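You operate a simulated robot arm through the tools that you are given. There is no shell and no other tool.

Carry out the task below with a simulated robot arm. There is one attempt and no reset: what you move stays moved.

JOB
Fit the divider in the long loaf tin, then brown dough by the green lug, cream by the white.

It is judged by the outcome, as a careful person would: the job done as asked, and still so three seconds after it is handed in. It fails if anything else is knocked over, pushed out of place, dropped, spilled or broken.

ROBOT AND FRAMES
A 7-joint arm with a two-finger parallel gripper, fixed in place. Base frame: the origin is on the floor under the middle of its stand, x ahead of it, y to its left, z up; the work surface is at about z = 900. Lengths are in mm, angles in rad, forces in N, time in s.
It reaches about 1372 mm from its shoulder. Its first joint turns from -2.601 to 2.601 rad. Payload 3.43 kg.
Tool frame: the origin (TCP) lies between the finger pads and is the grasp point; the fingertips stand 30 mm ahead of it; z points along the fingers, y is the line along which they close. The gripper opens to 94 mm. The fingers are 28 mm wide and 10 mm thick; the gripper's body (50 by 96 mm) begins 55 mm behind the TCP.
Orientation is told as [roll, pitch, yaw] about the base's x, y, z axes, in that order, counted from this pose: with the fingers straight down and closing along the base's y, the tool's x points along the base's -x, its y along +y and its z along -z.

CONTROLS
- The arm moves only by the tool send_rows. Its argument "moves" is a list that holds one entry, the list of rows, each a list of 7 numbers: the shift along the tool's x, y, z in cm, then the turn, a rotation vector about the tool's x, y, z in rad, then the finger opening in cm, from 0 to 9.4. In form: [[[tx, ty, tz, wx, wy, wz, grip], ...]]. A call has 1 to 20 rows; each row is the pose to reach, as a shift and turn from the pose commanded when the call began, along the tool's axes at that moment. Each row takes 0.2 s and may step no farther than 50 mm and 0.15 rad from the row before; otherwise, or with a gripper value out of range, the whole call is refused. A pose out of reach is approached as far as the arm can. The call stops where the force on the tool passes 40 N (or 10 N more than at its start, if that is more) or the arm is blocked; 0.2 s more then pass. The fingers move at their own pace (about 45 mm/s each) and stop on an object; they squeeze with about 29 N. The grip force told is the motor's: it shows also when the fingers shut on nothing. Time passes only in rows, and 0.2 s behind the last, so rows that repeat a pose let the fingers close. The reply holds the time, the measured pose of the TCP, the force on the tool along the base axes, the opening and the grip force, in the units named above and with some noise, with the torque about the TCP (base axes, N m) and any sound that the robot's microphone picked up.
- Cameras (640 x 400 px; columns grow to the right, rows downward): "scene" is fixed at [219.1, 648.5, 1475.9]; the picture's right is [-0.08, -1.00, 0.00], its down [-0.65, 0.05, -0.76] and it looks along [0.76, -0.06, -0.65] (base axes); focal length 337 px, centre (320, 200). "wrist" rides on the gripper at [76, 14, -103] in the tool frame; the picture's right is [-0.18, 0.98, 0.00], its down [-0.75, -0.14, -0.64] and it looks along [-0.63, -0.12, 0.77] (tool axes); focal length 243 px, centre (320, 200). There is no depth. A picture from a camera that has moved, and an enlarged one, comes with that camera's place and axes in the base frame and with its lens.
- capture(camera): a new picture of that camera. The clock stands still meanwhile.
- inspect(camera, box): a new picture of the part [left, top, right, bottom] of that camera's present view, enlarged. The clock stands still meanwhile.
- finish_job(): hands the job in; it is judged then, once.

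Places have to be worked out from the pictures, the camera data and where the tool is seen. Open the gripper and draw the arm clear of the work before you hand the job in, unless the task says otherwise.

The tools are called as a command line: name --argument value ..., lists and objects as JSON in quotes. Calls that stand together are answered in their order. send_rows: Moves the arm, as the interface text tells. Its arguments: {"type":"object","properties":{"moves":{"type":"array","items":{"type":"array","items":{"type":"array","items":{"type":"number"}}}}},"required":["moves"]} The other tools are called the same way: capture (camera) takes a picture; inspect (camera, box) takes an enlarged picture of a part of a camera's view; finish_job () hands the job in.

At the start:

```text
time_s: 0.0
tool_pos: [786.3, 598.6, 1196.0]
orientation: [-0.001, 0.001, 0.001]
wrist_force: [1.3, 0.9, 0.5]
torque: [0.01, 0.0, 0.02]
grip_width: 93.7
grip_force: 0.1
```

scene: 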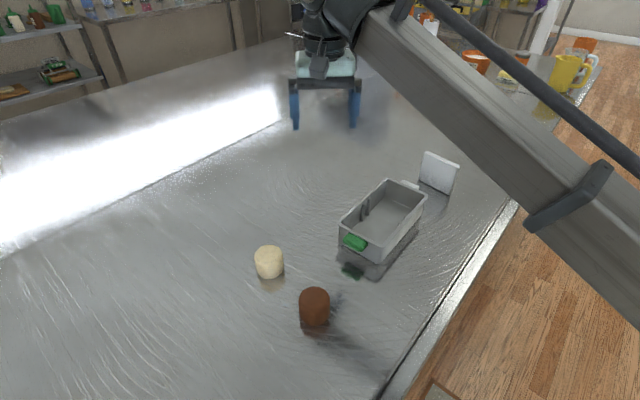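
wrist: 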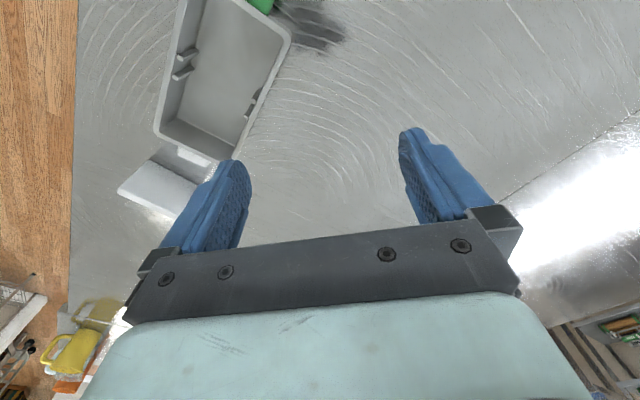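

I see a loaf tin with a green lug toward the camera, a white lug at the far end, a white divider standing near it, plus a cream and a brown dough. I'll look at them enlarged.

inspect --camera "scene" --box '[320, 140, 480, 290]'

inspect --camera "scene" --box '[230, 230, 390, 350]'

inspect --camera "wrist" --box '[80, 0, 360, 220]'

```text
2.67 times, centred on (400, 215) of scene
camera zoom: at [219.1, 648.5, 1475.9], right [-0.08, -1.0, 0.0], down [-0.65, 0.05, -0.76], along [0.76, -0.06, -0.65], focal length 898 px, centre (107, 160)
```

zoom: 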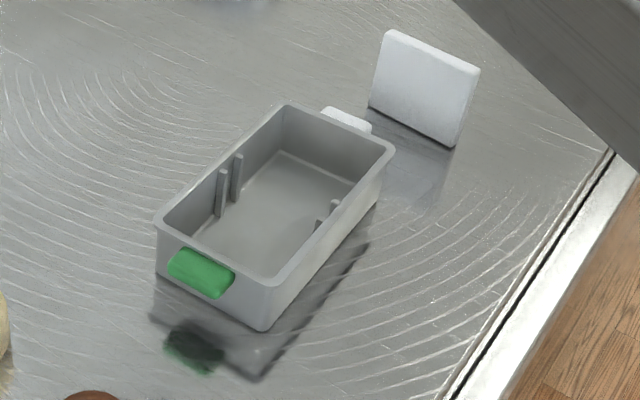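

```text
3.33 times, centred on (310, 290) of scene
camera zoom: at [219.1, 648.5, 1475.9], right [-0.08, -1.0, 0.0], down [-0.65, 0.05, -0.76], along [0.76, -0.06, -0.65], focal length 1122 px, centre (353, -100)
```

zoom: 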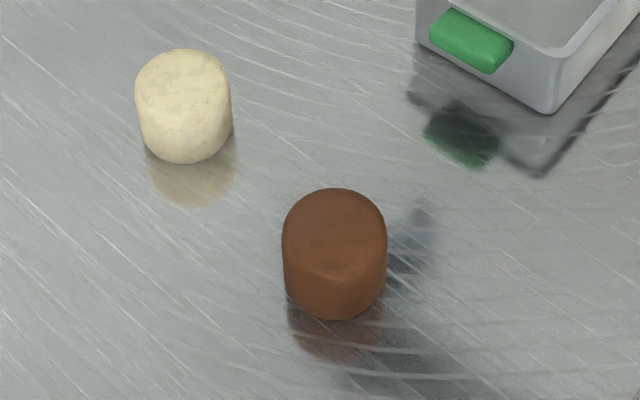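

```text
1.82 times, centred on (220, 110) of wrist
camera zoom: at [709.6, 612.7, 1300.0], right [0.18, 0.98, 0.0], down [0.75, -0.14, 0.64], along [0.63, -0.12, -0.77], focal length 441 px, centre (502, 364)
```

zoom: 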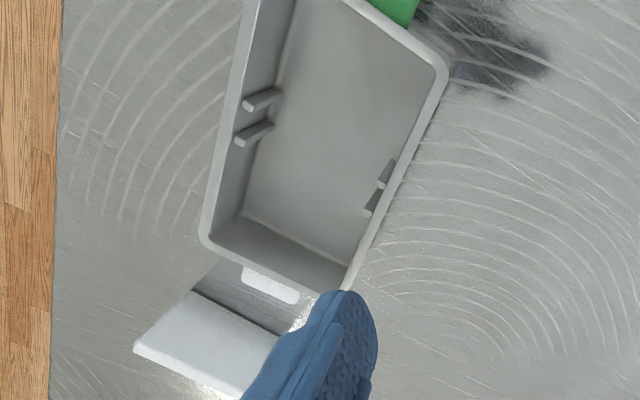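

The tin runs at about -44° from x, with its centre near (779, 454), and the divider stands parallel to the tin's short side near (924, 275), top at about z=993. I move above the divider with the gripper yawed about +0.8 rad and take a closer look.

send_rows --moves '[[[-1.137, -2.986, 0.5, 0, 0, -0.0798, 9.4], [-2.274, -5.972, 1.0, 0, 0, -0.1596, 9.4], [-3.411, -8.958, 1.5, 0, 0, -0.2394, 9.4], [-4.548, -11.944, 2.0, 0, 0, -0.3192, 9.4], [-5.685, -14.93, 2.5, 0, 0, -0.399, 9.4], [-6.822, -17.916, 3.0, 0, 0, -0.4788, 9.4], [-7.959, -20.902, 3.5, 0, 0, -0.5586, 9.4], [-9.096, -23.888, 4.0, 0, 0, -0.6384, 9.4], [-10.233, -26.874, 4.5, 0, 0, -0.7182, 9.4], [-11.37, -29.86, 5.0, 0, 0, -0.798, 9.4], [-11.37, -29.86, 5.0, 0, 0, -0.798, 9.4]]]'

```text
time_s: 2.4
tool_pos: [901.0, 299.3, 1143.5]
orientation: [0.0, 0.0, 0.799]
wrist_force: [-0.5, -0.2, 0.2]
torque: [0.02, 0.03, -0.01]
grip_width: 94.2
grip_force: 0.1
```

The arm arrived at (901, 299, 1143). I take pictures from both cameras to refine the divider and tin poses.

capture --camera "wrist"

capture --camera "scene"

```text
taken
camera wrist: at [837.3, 253.8, 1247.3], right [-0.58, 0.82, 0.0], down [0.63, 0.44, 0.64], along [0.52, 0.37, -0.77], focal length 243 px, centre (320, 200)
```

wrist: 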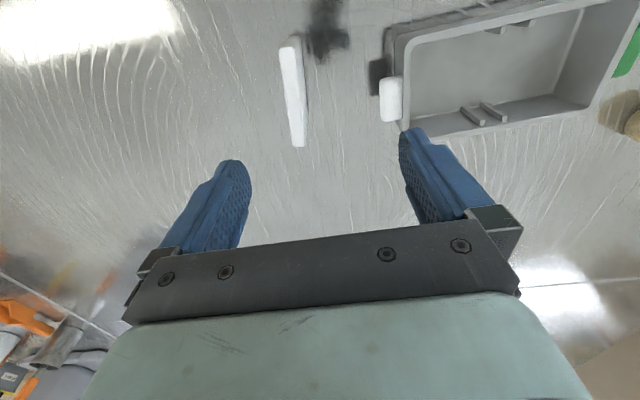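

```text
taken
```

scene: 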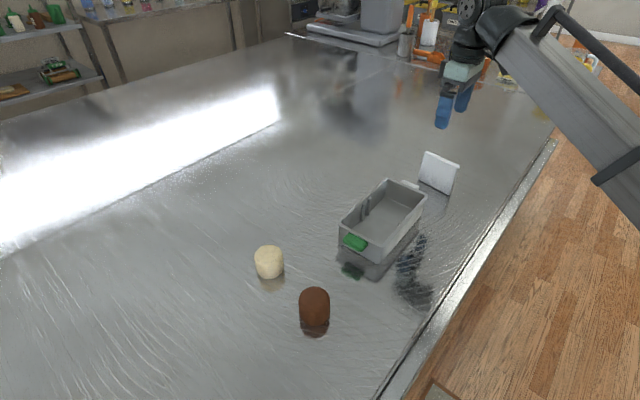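

The divider and the tin's ribs are visible in the wrist view. I enlarge those parts for measuring.

inspect --camera "wrist" --box '[260, 20, 420, 170]'

inspect --camera "wrist" --box '[370, 0, 640, 150]'

```text
2.67 times, centred on (340, 95) of wrist
camera zoom: at [837.3, 253.8, 1247.3], right [-0.58, 0.82, 0.0], down [0.63, 0.44, 0.64], along [0.52, 0.37, -0.77], focal length 647 px, centre (267, 480)
```

zoom: 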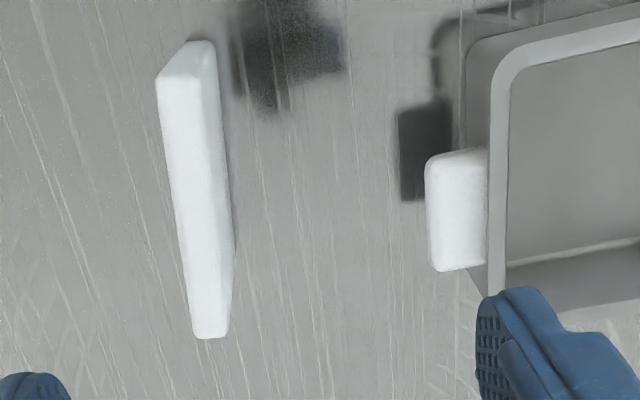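

```text
2.37 times, centred on (505, 75) of wrist
camera zoom: at [837.3, 253.8, 1247.3], right [-0.58, 0.82, 0.0], down [0.63, 0.44, 0.64], along [0.52, 0.37, -0.77], focal length 575 px, centre (-118, 496)
```

zoom: 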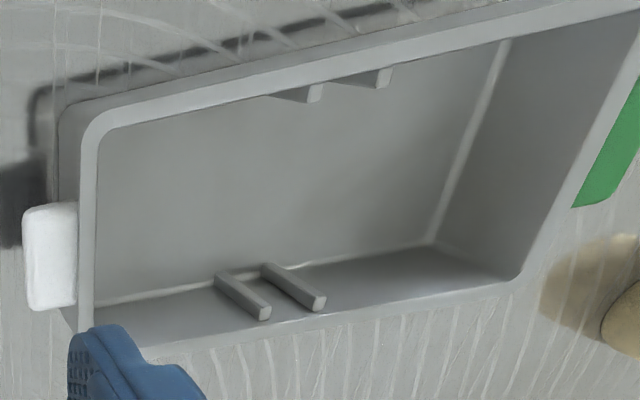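

The divider is roughly 95 mm wide, 10 mm thick and about 90 mm tall, with its mid-point near (920, 279). I move over it at a safe height (tips at about z=1055) and look again for alignment.

send_rows --moves '[[[0.04, -0.9, 2.0, 0, 0, 0, 9.4], [0.09, -1.8, 4.0, 0, 0, 0, 9.4], [0.13, -2.78, 5.85, 0, 0, 0, 9.4], [0.13, -2.78, 5.85, 0, 0, 0, 9.4]]]'

capture --camera "wrist"

inspect --camera "scene" --box '[400, 80, 500, 210]'

```text
time_s: 3.4
tool_pos: [920.3, 278.2, 1085.1]
orientation: [0.001, 0.0, 0.798]
wrist_force: [-0.1, 0.0, 0.1]
torque: [-0.03, -0.04, 0.05]
grip_width: 93.8
grip_force: 0.0
```

```text
taken
camera wrist: at [856.0, 232.9, 1189.9], right [-0.58, 0.82, 0.0], down [0.63, 0.44, 0.64], along [0.53, 0.37, -0.77], focal length 243 px, centre (320, 200)
```

wrist: 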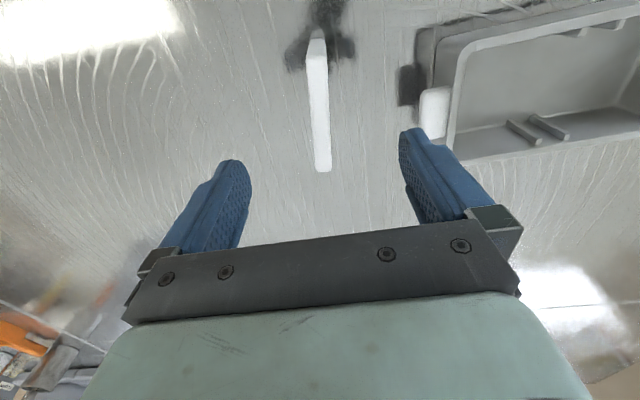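

```text
3.08 times, centred on (450, 145) of scene
camera zoom: at [219.1, 648.5, 1475.9], right [-0.08, -1.0, 0.0], down [-0.65, 0.05, -0.76], along [0.76, -0.06, -0.65], focal length 1036 px, centre (-80, 369)
```

zoom: 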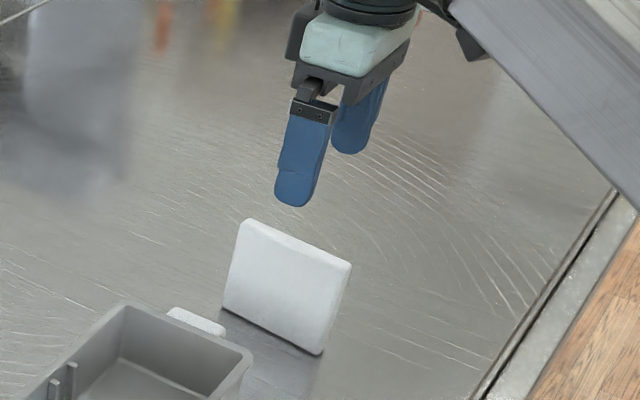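

The divider lies nicely under the gripper axis. I enlarge to measure the skew and centring of its top edge.

inspect --camera "wrist" --box '[270, 20, 370, 190]'

inspect --camera "wrist" --box '[390, 0, 640, 170]'

```text
2.35 times, centred on (320, 105) of wrist
camera zoom: at [856.0, 232.9, 1189.9], right [-0.58, 0.82, 0.0], down [0.63, 0.44, 0.64], along [0.53, 0.37, -0.77], focal length 571 px, centre (320, 424)
```

zoom: 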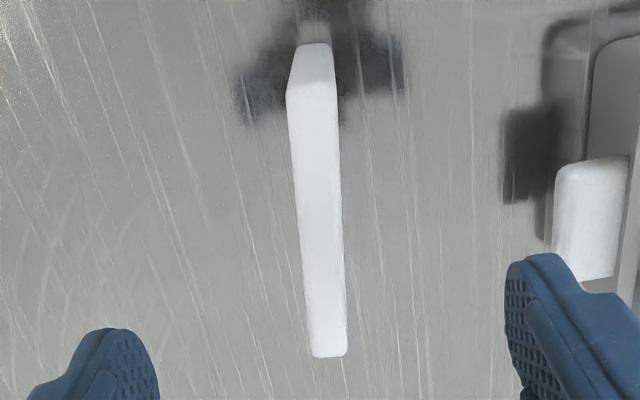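

```text
2.35 times, centred on (515, 85) of wrist
camera zoom: at [856.0, 232.9, 1189.9], right [-0.58, 0.82, 0.0], down [0.63, 0.44, 0.64], along [0.53, 0.37, -0.77], focal length 571 px, centre (-139, 471)
```

zoom: 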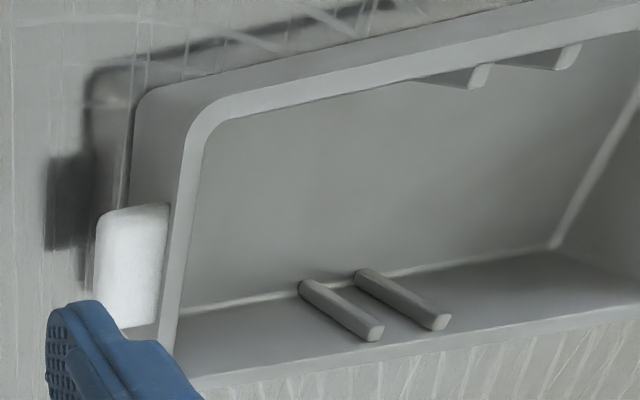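

The divider's top edge runs at about 39° (the gripper is at 45.7°), centred at about (922, 280). I rotate by about -0.117 rad, descend so the TCP is at z≈975, then close.

send_rows --moves '[[[-0.25, 0.04, 2.5, 0, 0, 0.06, 9.4], [-0.25, 0.04, 5.0, 0, 0, 0.117, 9.4], [-0.25, 0.04, 7.5, 0, 0, 0.117, 9.4], [-0.25, 0.04, 9.5, 0, 0, 0.117, 9.4], [-0.25, 0.04, 11.0, 0, 0, 0.117, 9.4], [-0.25, 0.04, 11.0, 0, 0, 0.117, 9.4]]]'

capture --camera "wrist"

inspect --camera "scene" --box '[400, 80, 500, 210]'

```text
time_s: 4.8
tool_pos: [920.2, 281.0, 978.3]
orientation: [-0.001, -0.001, 0.68]
wrist_force: [0.6, 0.0, -0.4]
torque: [0.01, 0.0, 0.02]
grip_width: 93.9
grip_force: 0.1
```

```text
taken
camera wrist: at [851.8, 244.4, 1082.4], right [-0.48, 0.88, 0.0], down [0.67, 0.36, 0.64], along [0.56, 0.31, -0.77], focal length 243 px, centre (320, 200)
```

wrist: 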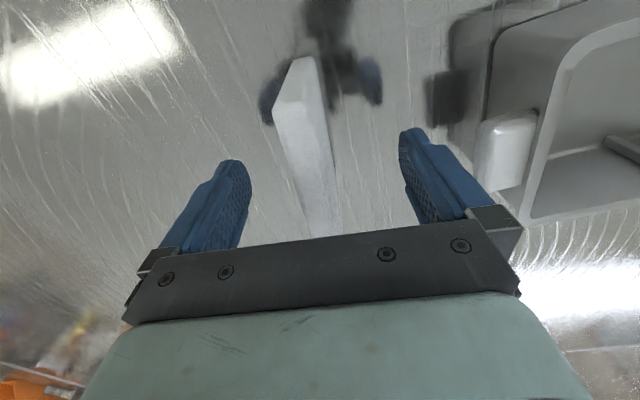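

```text
3.08 times, centred on (450, 145) of scene
camera zoom: at [219.1, 648.5, 1475.9], right [-0.08, -1.0, 0.0], down [-0.65, 0.05, -0.76], along [0.76, -0.06, -0.65], focal length 1036 px, centre (-80, 369)
```

zoom: 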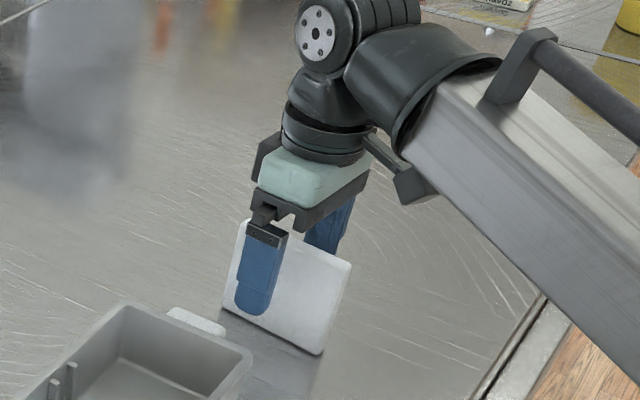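

The plate is centred between the fingers in both views. I close on it.

send_rows --moves '[[[0, 0, 0, 0, 0, 0, 6], [0, 0, 0, 0, 0, 0, 4], [0, 0, 0, 0, 0, 0, 2.5], [0, 0, 0, 0, 0, 0, 1.0], [0, 0, 0, 0, 0, 0, 0], [0, 0, 0, 0, 0, 0, 0], [0, 0, 0, 0, 0, 0, 0]]]'

capture --camera "wrist"

inspect --camera "scene" --box '[400, 80, 500, 210]'

```text
time_s: 6.4
tool_pos: [920.6, 281.1, 978.9]
orientation: [0.0, 0.002, 0.68]
wrist_force: [-0.2, 0.4, 0.3]
torque: [-0.02, -0.01, -0.01]
grip_width: 19.5
grip_force: 28.9
```

```text
taken
camera wrist: at [851.8, 244.3, 1082.5], right [-0.48, 0.88, 0.0], down [0.67, 0.36, 0.64], along [0.56, 0.31, -0.77], focal length 243 px, centre (320, 200)
```

wrist: 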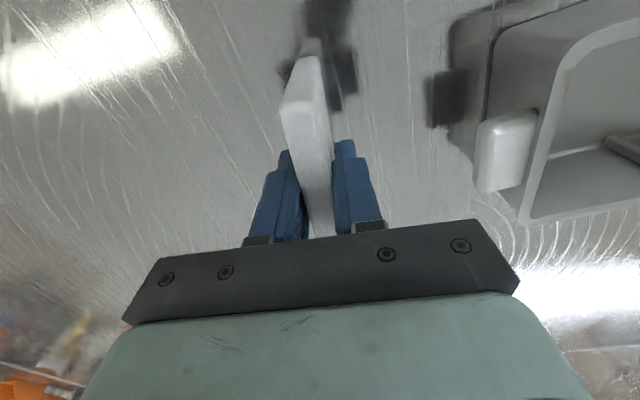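

```text
3.08 times, centred on (450, 145) of scene
camera zoom: at [219.1, 648.5, 1475.9], right [-0.08, -1.0, 0.0], down [-0.65, 0.05, -0.76], along [0.76, -0.06, -0.65], focal length 1036 px, centre (-80, 369)
```

zoom: 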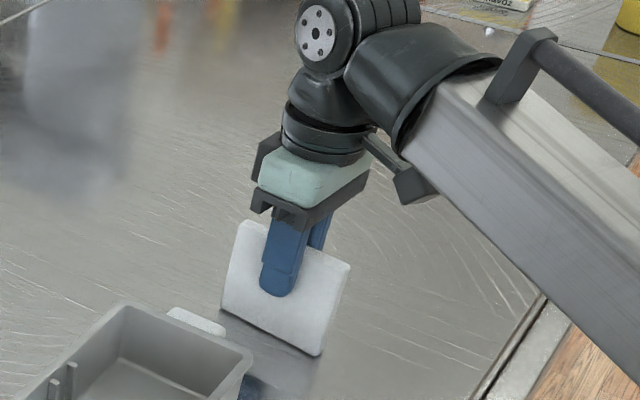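

The grip width reads 19.5 mm, thicker than I estimated. I look closely to see whether the plate sits flush between the pads.

inspect --camera "wrist" --box '[230, 20, 430, 250]'

inspect --camera "scene" --box '[425, 135, 475, 200]'

```text
1.74 times, centred on (330, 135) of wrist
camera zoom: at [851.8, 244.3, 1082.5], right [-0.48, 0.88, 0.0], down [0.67, 0.36, 0.64], along [0.56, 0.31, -0.77], focal length 422 px, centre (303, 313)
```

zoom: 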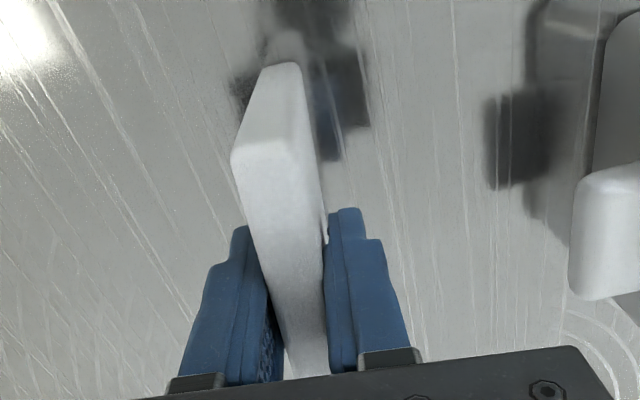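

```text
6.15 times, centred on (450, 168) of scene
camera zoom: at [219.1, 648.5, 1475.9], right [-0.08, -1.0, 0.0], down [-0.65, 0.05, -0.76], along [0.76, -0.06, -0.65], focal length 2072 px, centre (-480, 400)
```

zoom: 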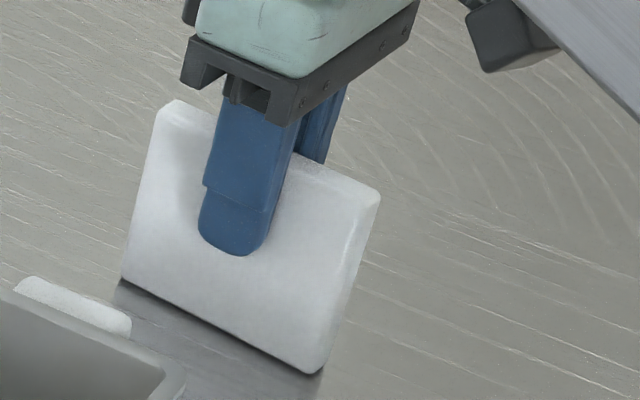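

The plate sits flush between the pads and centred on the TCP to within about a millimetre. I lift it and carry it to a spot beside the tin's slot, on the white-lug side, to measure the slot against the held plate.

send_rows --moves '[[[0, 0, -2.0, 0, 0, 0, 0], [0, 0, -5.0, 0, 0, 0, 0], [0, 0, -8.0, 0, 0, 0, 0], [0, 0, -11.1, 0, 0, 0, 0], [-0.1, 2.4, -11.1, 0, 0, -0.02, 0], [-0.2, 4.8, -11.1, 0, 0, -0.04, 0], [-0.3, 7.2, -11.1, 0, 0, -0.06, 0], [-0.4, 9.6, -11.1, 0, 0, -0.08, 0], [-0.5, 12.0, -11.1, 0, 0, -0.1, 0], [-0.6, 14.5, -11.1, 0, 0, -0.12, 0], [-0.71, 17.04, -11.1, 0, 0, -0.125, 0], [-0.71, 17.04, -11.1, 0, 0, -0.125, 0]]]'

capture --camera "wrist"

inspect --camera "scene" --box '[320, 100, 480, 280]'

```text
time_s: 9.0
tool_pos: [818.9, 417.5, 1088.9]
orientation: [0.0, 0.0, 0.807]
wrist_force: [-0.3, 0.5, -1.3]
torque: [0.02, 0.0, -0.03]
grip_width: 19.7
grip_force: 28.9
```

```text
taken
camera wrist: at [755.7, 373.2, 1192.3], right [-0.58, 0.81, 0.0], down [0.62, 0.45, 0.64], along [0.52, 0.37, -0.77], focal length 243 px, centre (320, 200)
```

wrist: 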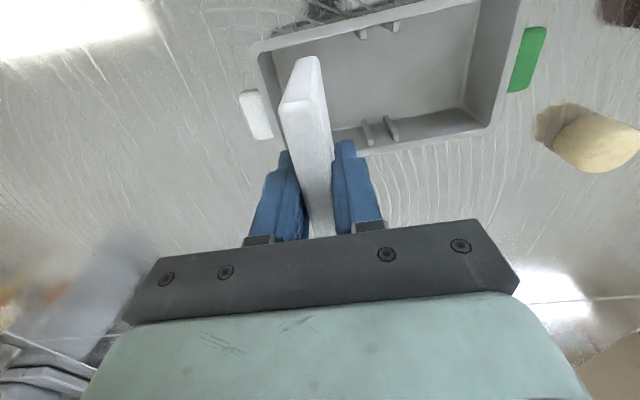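

```text
2.22 times, centred on (400, 190) of scene
camera zoom: at [219.1, 648.5, 1475.9], right [-0.08, -1.0, 0.0], down [-0.65, 0.05, -0.76], along [0.76, -0.06, -0.65], focal length 748 px, centre (142, 222)
```

zoom: 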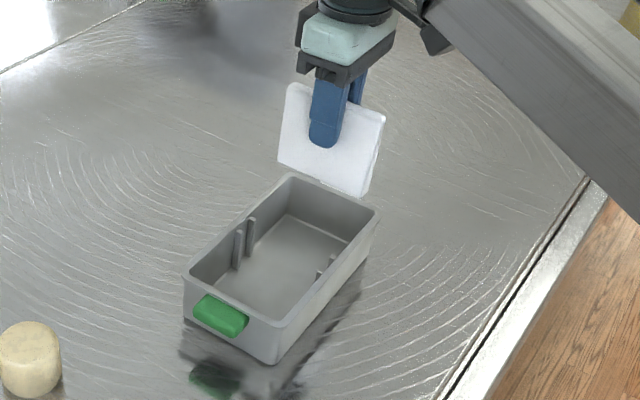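

The plate is held firmly and the whole slot shows to the right of it in the wrist view. I enlarge it for accurate positions.

inspect --camera "wrist" --box '[230, 0, 530, 180]'

inspect --camera "wrist" --box '[330, 0, 430, 60]'

inspect --camera "wrist" --box '[330, 100, 430, 160]'

```text
2.13 times, centred on (380, 90) of wrist
camera zoom: at [755.7, 373.2, 1192.3], right [-0.58, 0.81, 0.0], down [0.62, 0.45, 0.64], along [0.52, 0.37, -0.77], focal length 518 px, centre (192, 435)
```

zoom: 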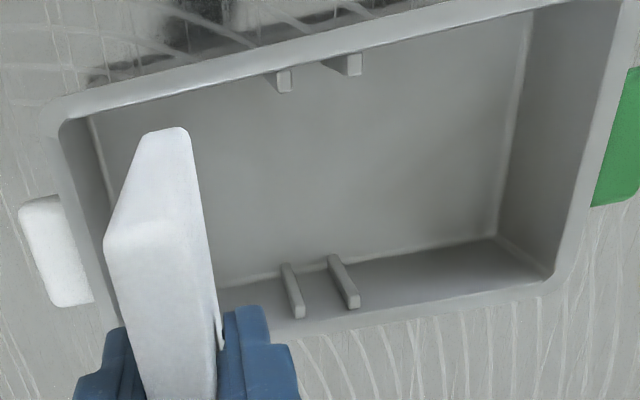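

```text
6.40 times, centred on (380, 30) of wrist
camera zoom: at [755.7, 373.2, 1192.3], right [-0.58, 0.81, 0.0], down [0.62, 0.45, 0.64], along [0.52, 0.37, -0.77], focal length 1553 px, centre (-64, 1288)
```

zoom: 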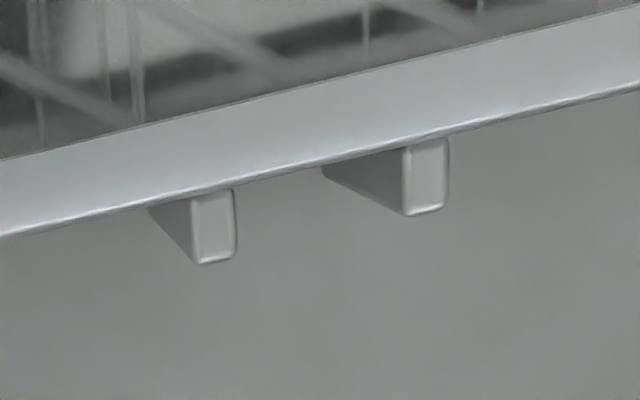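

```text
6.40 times, centred on (380, 130) of wrist
camera zoom: at [755.7, 373.2, 1192.3], right [-0.58, 0.81, 0.0], down [0.62, 0.45, 0.64], along [0.52, 0.37, -0.77], focal length 1553 px, centre (-64, 648)
```

zoom: 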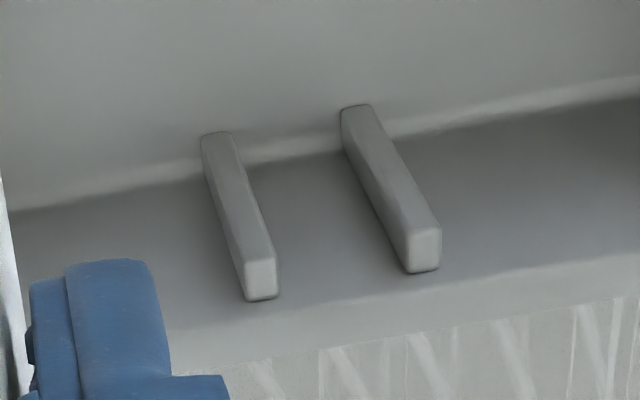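

The ribs show clearly: the slot gap is about 21.5 mm, centred about 58 mm toward tool +y from the TCP, with rib tips about 90 mm apart. I zoom in on the held plate to determine its width and centring.

inspect --camera "scene" --box '[375, 130, 431, 195]'

inspect --camera "wrist" --box '[260, 45, 360, 185]'

```text
6.15 times, centred on (403, 162) of scene
camera zoom: at [219.1, 648.5, 1475.9], right [-0.08, -1.0, 0.0], down [-0.65, 0.05, -0.76], along [0.76, -0.06, -0.65], focal length 2072 px, centre (-191, 431)
```

zoom: 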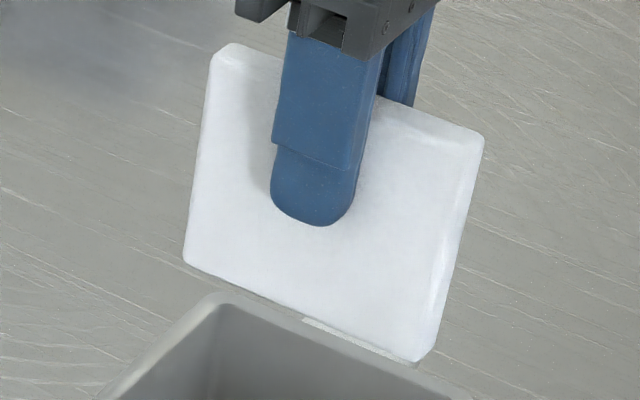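

```text
2.86 times, centred on (310, 115) of wrist
camera zoom: at [755.7, 373.2, 1192.3], right [-0.58, 0.81, 0.0], down [0.62, 0.45, 0.64], along [0.52, 0.37, -0.77], focal length 693 px, centre (349, 443)
```

zoom: 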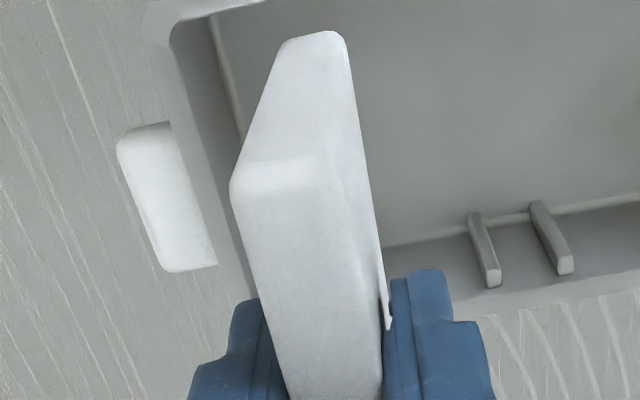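

I judge the slot centre to be 58.0 mm along tool +y and -0.5 mm along tool x from here, with a skew of about -0.008 rad. The plate is centred in the grip. I shift over the slot and go down until the plate's bottom is about 10 mm above the rim, then check.

send_rows --moves '[[[0, 1.5, 0, 0, 0, -0.002, 0], [-0.02, 3.0, 0, 0, 0, -0.004, 0], [-0.04, 4.5, 0, 0, 0, -0.006, 0], [-0.05, 5.8, 0, 0, 0, -0.008, 0], [-0.05, 5.8, 1.5, 0, 0, -0.008, 0], [-0.05, 5.8, 3.0, 0, 0, -0.008, 0], [-0.05, 5.8, 3.9, 0, 0, -0.008, 0], [-0.05, 5.8, 3.9, 0, 0, -0.008, 0]]]'

inspect --camera "wrist" --box '[230, 0, 430, 190]'

inspect --camera "scene" --box '[335, 150, 445, 260]'

```text
time_s: 10.8
tool_pos: [777.4, 458.6, 1048.6]
orientation: [0.0, 0.0, 0.812]
wrist_force: [0.0, 0.1, -0.9]
torque: [0.01, 0.04, 0.01]
grip_width: 20.0
grip_force: 29.2
```

```text
2.11 times, centred on (330, 95) of wrist
camera zoom: at [714.3, 412.6, 1152.6], right [-0.59, 0.81, 0.0], down [0.62, 0.45, 0.64], along [0.52, 0.38, -0.77], focal length 511 px, centre (299, 421)
```

zoom: 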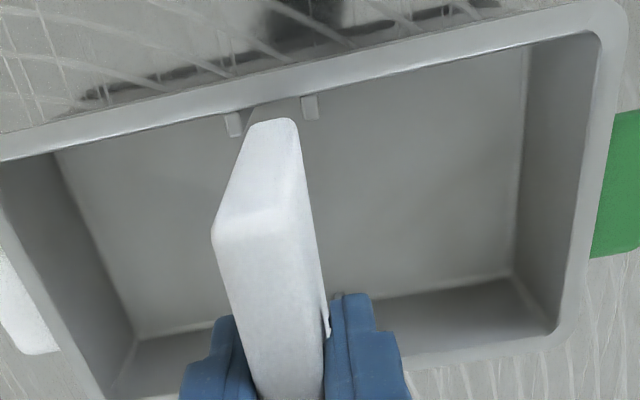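

```text
3.64 times, centred on (390, 205) of scene
camera zoom: at [219.1, 648.5, 1475.9], right [-0.08, -1.0, 0.0], down [-0.65, 0.05, -0.76], along [0.76, -0.06, -0.65], focal length 1224 px, centre (66, 182)
```

zoom: 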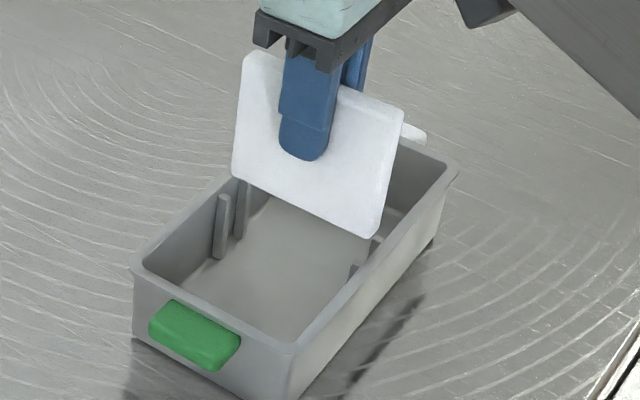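

The plate is nearly aligned. At the S- end the slot mid reads about 1 mm to the tool -y side of the plate's mid. I zoom into both ends for fine alignment.

inspect --camera "wrist" --box '[290, 25, 350, 85]'

inspect --camera "scene" --box '[375, 180, 415, 230]'

inspect --camera "scene" --box '[410, 195, 450, 245]'

inspect --camera "wrist" --box '[310, 110, 370, 180]'

```text
6.67 times, centred on (320, 55) of wrist
camera zoom: at [714.3, 412.6, 1152.6], right [-0.59, 0.81, 0.0], down [0.62, 0.45, 0.64], along [0.52, 0.38, -0.77], focal length 1618 px, centre (320, 1167)
```

zoom: 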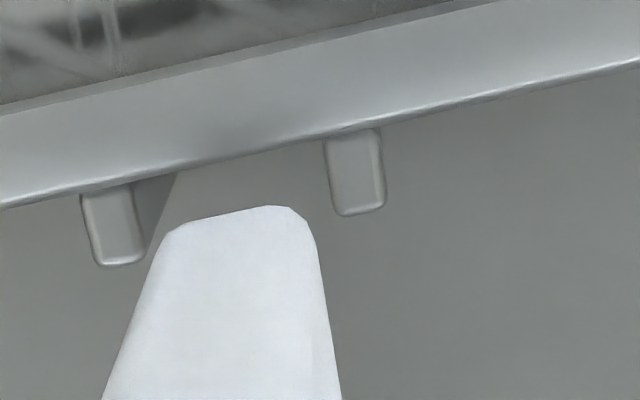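

```text
8.00 times, centred on (395, 205) of scene
camera zoom: at [219.1, 648.5, 1475.9], right [-0.08, -1.0, 0.0], down [-0.65, 0.05, -0.76], along [0.76, -0.06, -0.65], focal length 2693 px, centre (-280, 160)
```

zoom: 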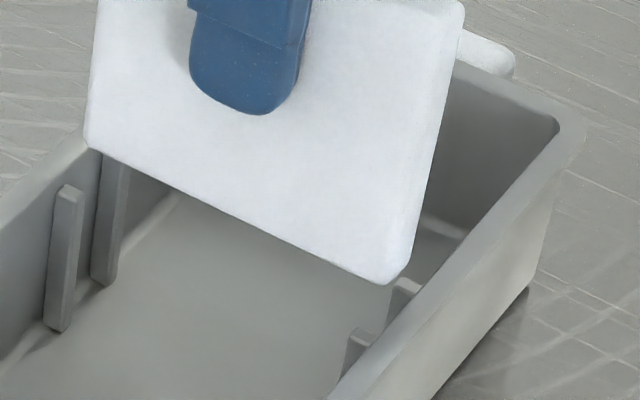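

```text
8.00 times, centred on (430, 220) of scene
camera zoom: at [219.1, 648.5, 1475.9], right [-0.08, -1.0, 0.0], down [-0.65, 0.05, -0.76], along [0.76, -0.06, -0.65], focal length 2693 px, centre (-560, 40)
```

zoom: 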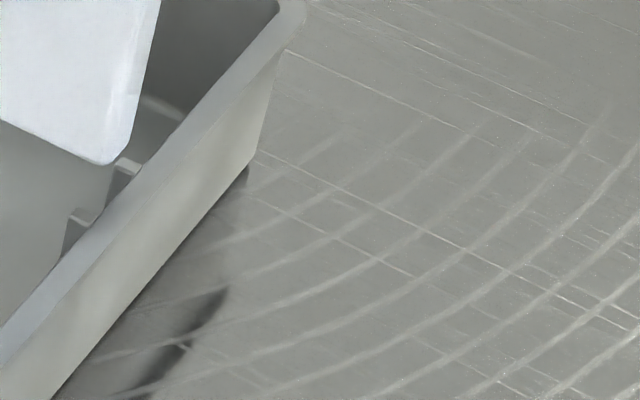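

```text
5.71 times, centred on (340, 145) of wrist
camera zoom: at [714.3, 412.6, 1152.6], right [-0.59, 0.81, 0.0], down [0.62, 0.45, 0.64], along [0.52, 0.38, -0.77], focal length 1386 px, centre (206, 514)
```

zoom: 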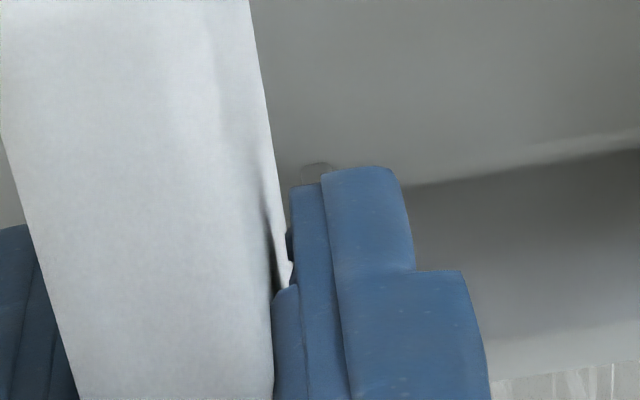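

Both ends agree: the plate needs a shift of about -0.7 mm along tool y, with an overlap on each rib of about 3 mm, evenly split. I correct and lower it into the slot, stopping short of the floor.

send_rows --moves '[[[0, -0.07, 0, 0, 0, 0, 0], [0, -0.07, 0.8, 0, 0, 0, 0], [0, -0.07, 1.6, 0, 0, 0, 0], [0, -0.07, 2.2, 0, 0, 0, 0], [0, -0.07, 2.8, 0, 0, 0, 0], [0, -0.07, 3.4, 0, 0, 0, 0], [0, -0.07, 3.4, 0, 0, 0, 0]]]'

inspect --camera "scene" --box '[335, 150, 445, 260]'

inspect --camera "wrist" --box '[270, 5, 370, 105]'

```text
time_s: 12.4
tool_pos: [778.3, 458.4, 1016.0]
orientation: [0.001, 0.0, 0.813]
wrist_force: [-0.1, -0.1, -0.7]
torque: [0.02, 0.01, 0.02]
grip_width: 19.4
grip_force: 28.7
```

```text
3.64 times, centred on (390, 205) of scene
camera zoom: at [219.1, 648.5, 1475.9], right [-0.08, -1.0, 0.0], down [-0.65, 0.05, -0.76], along [0.76, -0.06, -0.65], focal length 1224 px, centre (66, 182)
```

zoom: 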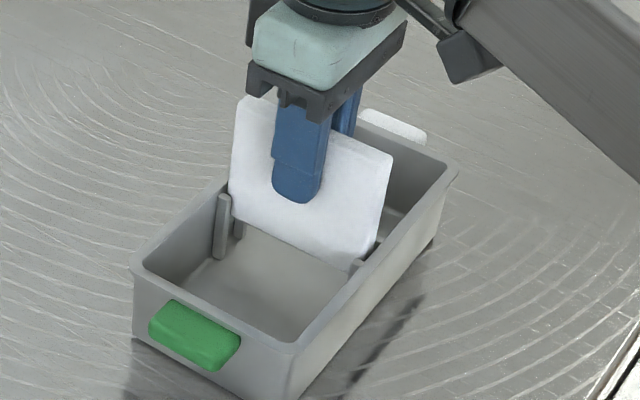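

```text
4.00 times, centred on (320, 55) of wrist
camera zoom: at [714.7, 413.0, 1119.3], right [-0.59, 0.81, 0.0], down [0.62, 0.45, 0.64], along [0.52, 0.38, -0.77], focal length 970 px, centre (320, 780)
```

zoom: 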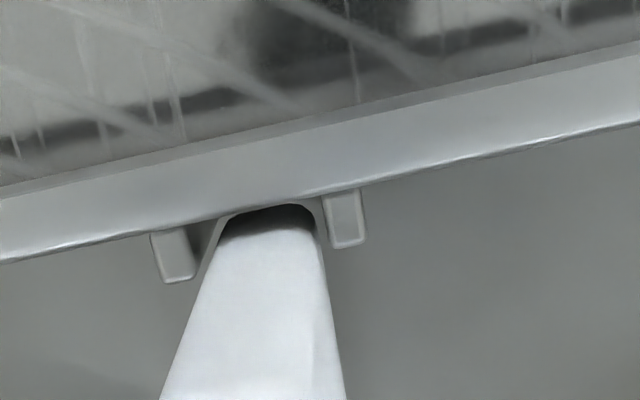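

The plate is entering between both rib pairs with no contact force. I continue down.

send_rows --moves '[[[0, 0, 0.6, 0, 0, 0, 0], [0, 0, 1.2, 0, 0, 0, 0], [0, 0, 1.8, 0, 0, 0, 0], [0, 0, 2.3, 0, 0, 0, 0], [0, 0, 2.7, 0, 0, 0, 0], [0, 0, 2.9, 0, 0, 0, 0], [0, 0, 2.9, 0, 0, 0, 0]]]'

inspect --camera "scene" --box '[335, 150, 445, 260]'

inspect --camera "wrist" --box '[270, 5, 370, 105]'

```text
time_s: 14.0
tool_pos: [777.2, 458.4, 986.5]
orientation: [-0.001, 0.0, 0.814]
wrist_force: [0.0, 0.2, -0.8]
torque: [0.03, 0.01, -0.05]
grip_width: 19.6
grip_force: 28.7
```

```text
3.64 times, centred on (390, 205) of scene
camera zoom: at [219.1, 648.5, 1475.9], right [-0.08, -1.0, 0.0], down [-0.65, 0.05, -0.76], along [0.76, -0.06, -0.65], focal length 1224 px, centre (66, 182)
```

zoom: 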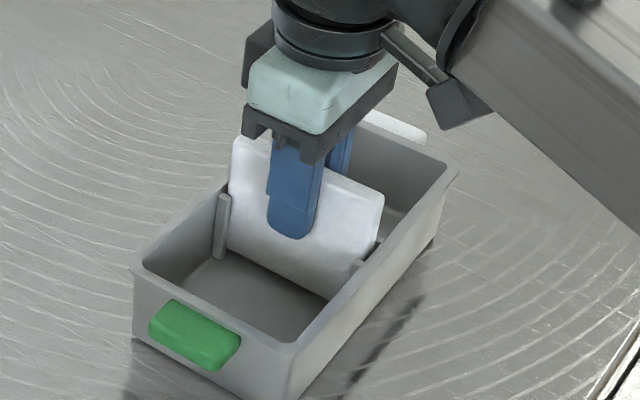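

```text
4.00 times, centred on (320, 55) of wrist
camera zoom: at [714.3, 412.9, 1090.2], right [-0.59, 0.81, 0.0], down [0.62, 0.45, 0.64], along [0.52, 0.38, -0.77], focal length 970 px, centre (320, 780)
```

zoom: 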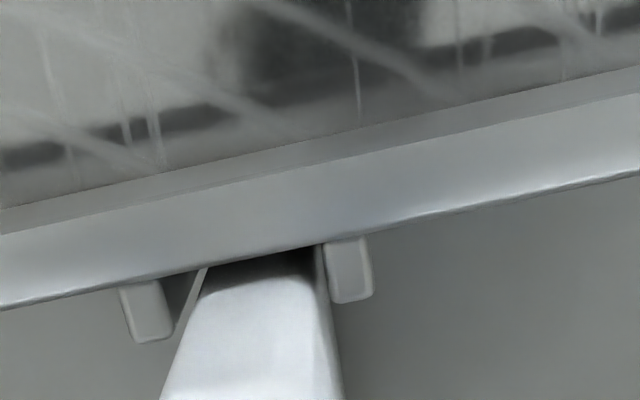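

The plate is well seated between the ribs, with its bottom at about z=907.6. I go down in 1 mm steps to find the tin's floor.

send_rows --moves '[[[0, 0, 0.1, 0, 0, 0, 0], [0, 0, 0.2, 0, 0, 0, 0], [0, 0, 0.25, 0, 0, 0, 0]]]'

```text
time_s: 14.8
tool_pos: [777.8, 458.3, 984.1]
orientation: [0.0, 0.0, 0.813]
wrist_force: [-0.4, -0.3, -1.5]
torque: [-0.03, -0.02, 0.03]
grip_width: 20.1
grip_force: 29.2
```

Still only the plate's own weight is felt. I continue in half-millimetre to one-millimetre steps.

send_rows --moves '[[[0, 0, 0.05, 0, 0, 0, 0], [0, 0, 0.1, 0, 0, 0, 0], [0, 0, 0.15, 0, 0, 0, 0]]]'

```text
time_s: 15.6
tool_pos: [777.1, 458.7, 982.5]
orientation: [-0.001, 0.001, 0.813]
wrist_force: [-0.5, 0.5, -1.1]
torque: [0.03, 0.01, -0.08]
grip_width: 19.9
grip_force: 28.9
```

send_rows --moves '[[[0, 0, 0.05, 0, 0, 0, 0], [0, 0, 0.1, 0, 0, 0, 0]]]'

```text
time_s: 16.2
tool_pos: [775.9, 458.5, 983.2]
orientation: [0.0, -0.002, 0.815]
wrist_force: [0.7, -0.4, 15.4]
torque: [-0.22, 0.2, 0.01]
grip_width: 19.6
grip_force: 28.7
```

The plate touched the tin's floor (15 N upward, TCP at z≈983). I ease off slightly, open the fingers and look before withdrawing.

send_rows --moves '[[[0, 0, -0.05, 0, 0, 0, 0], [0, 0, -0.05, 0, 0, 0, 2.4], [0, 0, -0.05, 0, 0, 0, 3.5], [0, 0, -0.05, 0, 0, 0, 5.0], [0, 0, -0.05, 0, 0, 0, 5.0], [0, 0, -0.05, 0, 0, 0, 5.0]]]'

inspect --camera "scene" --box '[335, 150, 445, 260]'

inspect --camera "wrist" --box '[220, 5, 420, 205]'

```text
time_s: 17.6
tool_pos: [777.3, 458.2, 982.0]
orientation: [0.001, 0.0, 0.814]
wrist_force: [0.3, 0.0, 0.8]
torque: [0.02, 0.01, -0.01]
grip_width: 49.9
grip_force: 0.1
```

```text
3.64 times, centred on (390, 205) of scene
camera zoom: at [219.1, 648.5, 1475.9], right [-0.08, -1.0, 0.0], down [-0.65, 0.05, -0.76], along [0.76, -0.06, -0.65], focal length 1224 px, centre (66, 182)
```

zoom: 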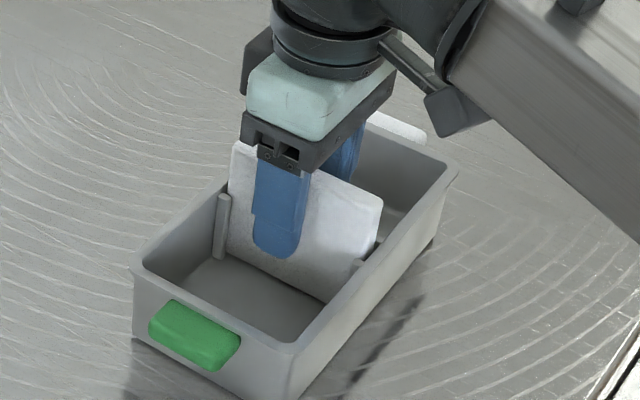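

```text
2.00 times, centred on (320, 105) of wrist
camera zoom: at [714.1, 413.2, 1085.5], right [-0.59, 0.81, 0.0], down [0.62, 0.45, 0.64], along [0.52, 0.38, -0.77], focal length 485 px, centre (320, 390)
```

zoom: 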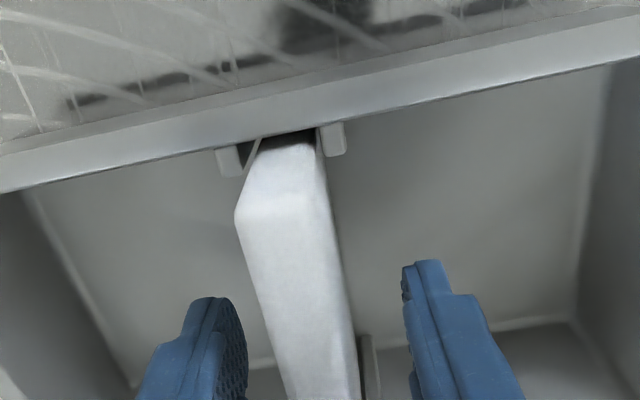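

The divider stands in the slot between both rib pairs and the fingers are clear of it. I lift straight up, then swing over to the brown dough while turning the gripper so it will close across the tin's width.

send_rows --moves '[[[0, 0, -1.5, 0, 0, 0, 5.0], [0, 0, -4.0, 0, 0, 0, 5.0], [0, 0, -7.5, 0, 0, 0, 5.0], [0, 0, -12.0, 0, 0, 0, 6.0], [0.15, 2.18, -12.0, 0, 0, 0.131, 9.4], [0.29, 4.36, -12.0, 0, 0, 0.262, 9.4], [0.44, 6.54, -12.0, 0, 0, 0.393, 9.4], [0.58, 8.72, -12.0, 0, 0, 0.524, 9.4], [0.73, 10.9, -12.0, 0, 0, 0.655, 9.4], [0.88, 13.08, -12.0, 0, 0, 0.785, 9.4], [1.02, 15.25, -12.0, 0, 0, 0.916, 9.4], [1.17, 17.43, -12.0, 0, 0, 1.047, 9.4], [1.31, 19.61, -12.0, 0, 0, 1.178, 9.4], [1.46, 21.79, -12.0, 0, 0, 1.309, 9.4], [1.6, 23.97, -12.0, 0, 0, 1.44, 9.4], [1.75, 26.15, -12.0, 0, 0, 1.571, 9.4], [1.75, 26.15, -12.0, 0, 0, 1.571, 9.4]]]'

capture --camera "wrist"

capture --camera "scene"

```text
time_s: 21.2
tool_pos: [575.3, 625.0, 1102.4]
orientation: [0.001, 0.0, -0.76]
wrist_force: [-0.2, 0.5, -1.0]
torque: [-0.02, -0.01, 0.01]
grip_width: 93.7
grip_force: 0.1
```

```text
taken
camera wrist: at [529.2, 687.6, 1206.1], right [0.81, 0.59, 0.0], down [0.45, -0.62, 0.64], along [0.38, -0.52, -0.77], focal length 243 px, centre (320, 200)
```

wrist: 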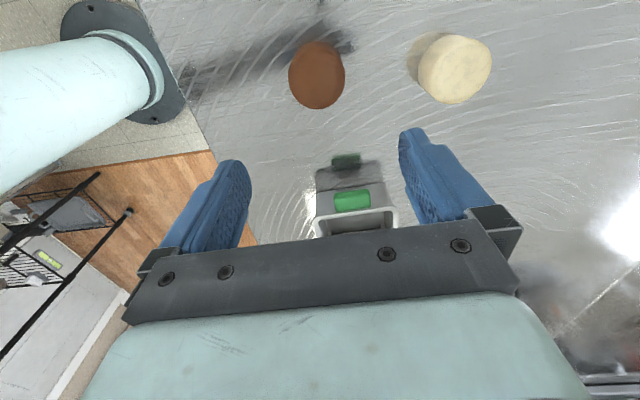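

```text
taken
```

scene: 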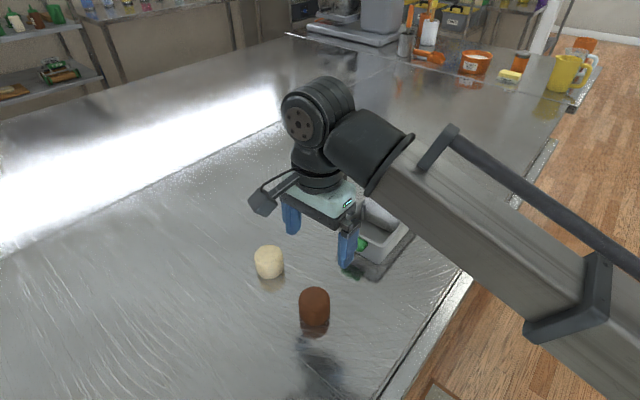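

I see both doughs in the wrist view. I enlarge them to get precise centres.

inspect --camera "wrist" --box '[270, 20, 510, 130]'

inspect --camera "scene" --box '[350, 170, 430, 290]'

```text
2.67 times, centred on (390, 75) of wrist
camera zoom: at [529.2, 687.6, 1206.1], right [0.81, 0.59, 0.0], down [0.45, -0.62, 0.64], along [0.38, -0.52, -0.77], focal length 647 px, centre (133, 533)
```

zoom: 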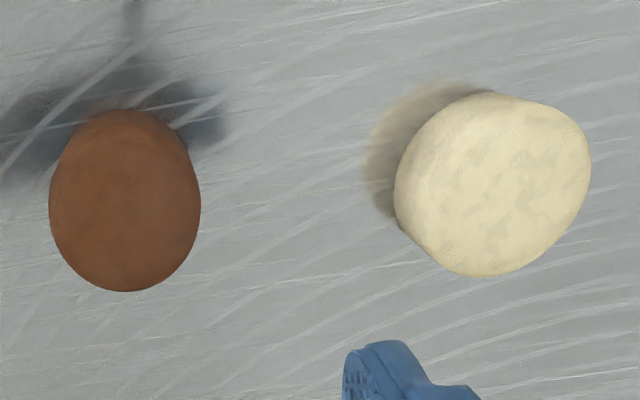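

```text
3.33 times, centred on (390, 230) of scene
camera zoom: at [219.1, 648.5, 1475.9], right [-0.08, -1.0, 0.0], down [-0.65, 0.05, -0.76], along [0.76, -0.06, -0.65], focal length 1122 px, centre (87, 100)
```

zoom: 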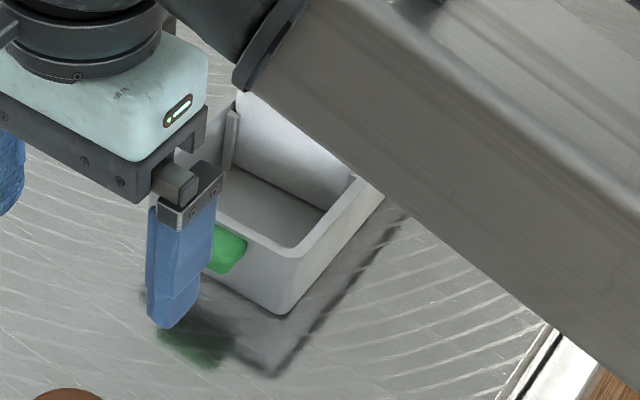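

The brown dough's centre is about 15.5 mm along tool x from the TCP, at about (564, 636). I shift and descend to just above it to verify centring.

send_rows --moves '[[[0.5, 0, 2.5, 0, 0, 0, 9.4], [1.0, 0, 5.0, 0, 0, 0, 9.4], [1.55, 0, 7.5, 0, 0, 0, 9.4], [1.55, 0, 9.7, 0, 0, 0, 9.4], [1.55, 0, 9.7, 0, 0, 0, 9.4]]]'

capture --camera "wrist"

inspect --camera "scene" --box '[260, 220, 380, 340]'

```text
time_s: 22.4
tool_pos: [565.1, 636.2, 1005.2]
orientation: [0.0, 0.001, -0.756]
wrist_force: [-0.2, -0.5, 0.8]
torque: [0.02, 0.0, -0.03]
grip_width: 93.8
grip_force: 0.0
```

```text
taken
camera wrist: at [518.6, 699.3, 1109.9], right [0.81, 0.59, 0.0], down [0.45, -0.62, 0.64], along [0.38, -0.52, -0.77], focal length 243 px, centre (320, 200)
```

wrist: 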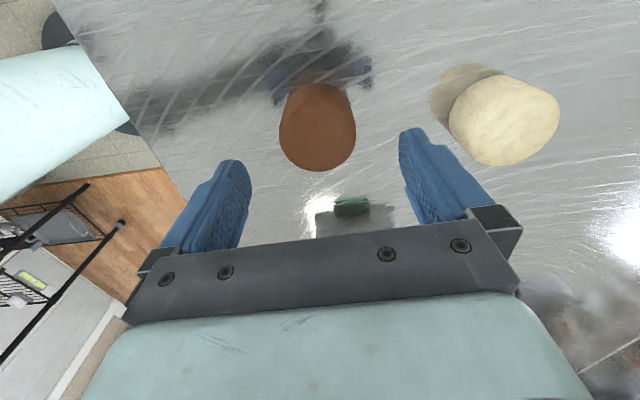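

```text
3.33 times, centred on (320, 280) of scene
camera zoom: at [219.1, 648.5, 1475.9], right [-0.08, -1.0, 0.0], down [-0.65, 0.05, -0.76], along [0.76, -0.06, -0.65], focal length 1122 px, centre (320, -67)
```

zoom: 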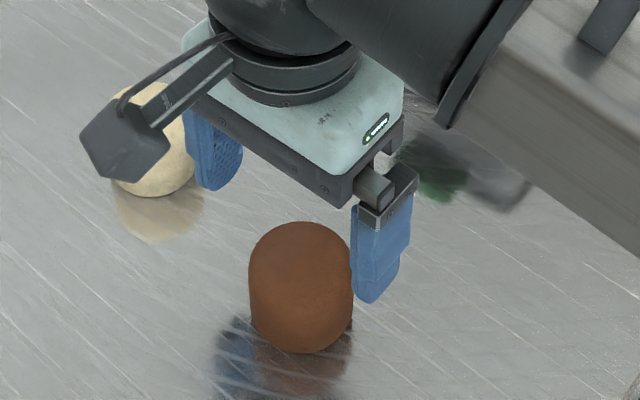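

The view is roughly centred on the dough; I zoom in to check the fore-aft position.

inspect --camera "wrist" --box '[250, 60, 390, 190]'

```text
3.08 times, centred on (320, 125) of wrist
camera zoom: at [518.6, 699.3, 1109.9], right [0.81, 0.59, 0.0], down [0.45, -0.62, 0.64], along [0.38, -0.52, -0.77], focal length 746 px, centre (320, 431)
```

zoom: 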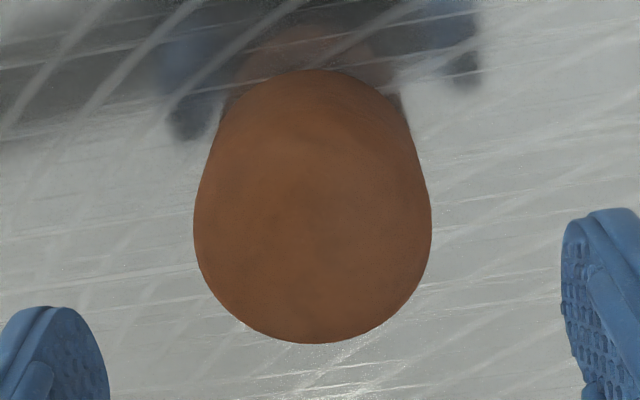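

The dough's centre is within about 1 mm of the gripper axis. I descend so the fingertips are about 5 mm above the table, then close gently.

send_rows --moves '[[[-0.05, -0.1, 2.0, 0, 0, 0, 9.4], [-0.05, -0.1, 4.0, 0, 0, 0, 9.4], [-0.05, -0.1, 5.8, 0, 0, 0, 9.4], [-0.05, -0.1, 7.0, 0, 0, 0, 9.4], [-0.05, -0.1, 7.0, 0, 0, 0, 8.0], [-0.05, -0.1, 7.0, 0, 0, 0, 7.0], [-0.05, -0.1, 7.0, 0, 0, 0, 6.0], [-0.05, -0.1, 7.0, 0, 0, 0, 5.2], [-0.05, -0.1, 7.0, 0, 0, 0, 5.2]]]'

inspect --camera "wrist" --box '[180, 40, 460, 250]'

```text
time_s: 24.4
tool_pos: [563.6, 635.3, 935.2]
orientation: [-0.002, 0.001, -0.758]
wrist_force: [0.3, 0.2, -0.4]
torque: [-0.02, -0.03, 0.01]
grip_width: 56.3
grip_force: 28.9
```

```text
1.90 times, centred on (320, 145) of wrist
camera zoom: at [518.0, 698.6, 1038.4], right [0.81, 0.59, 0.0], down [0.45, -0.62, 0.64], along [0.38, -0.52, -0.77], focal length 462 px, centre (320, 305)
```

zoom: 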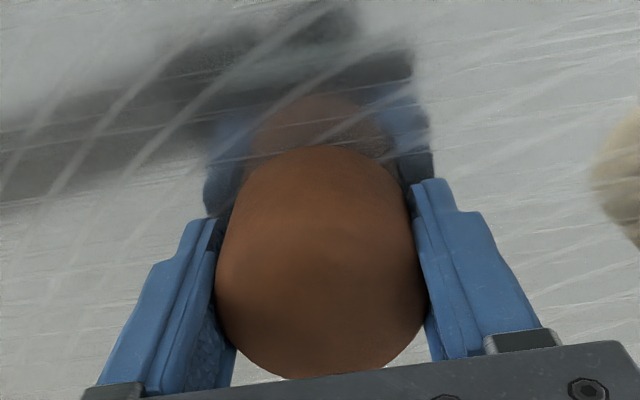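

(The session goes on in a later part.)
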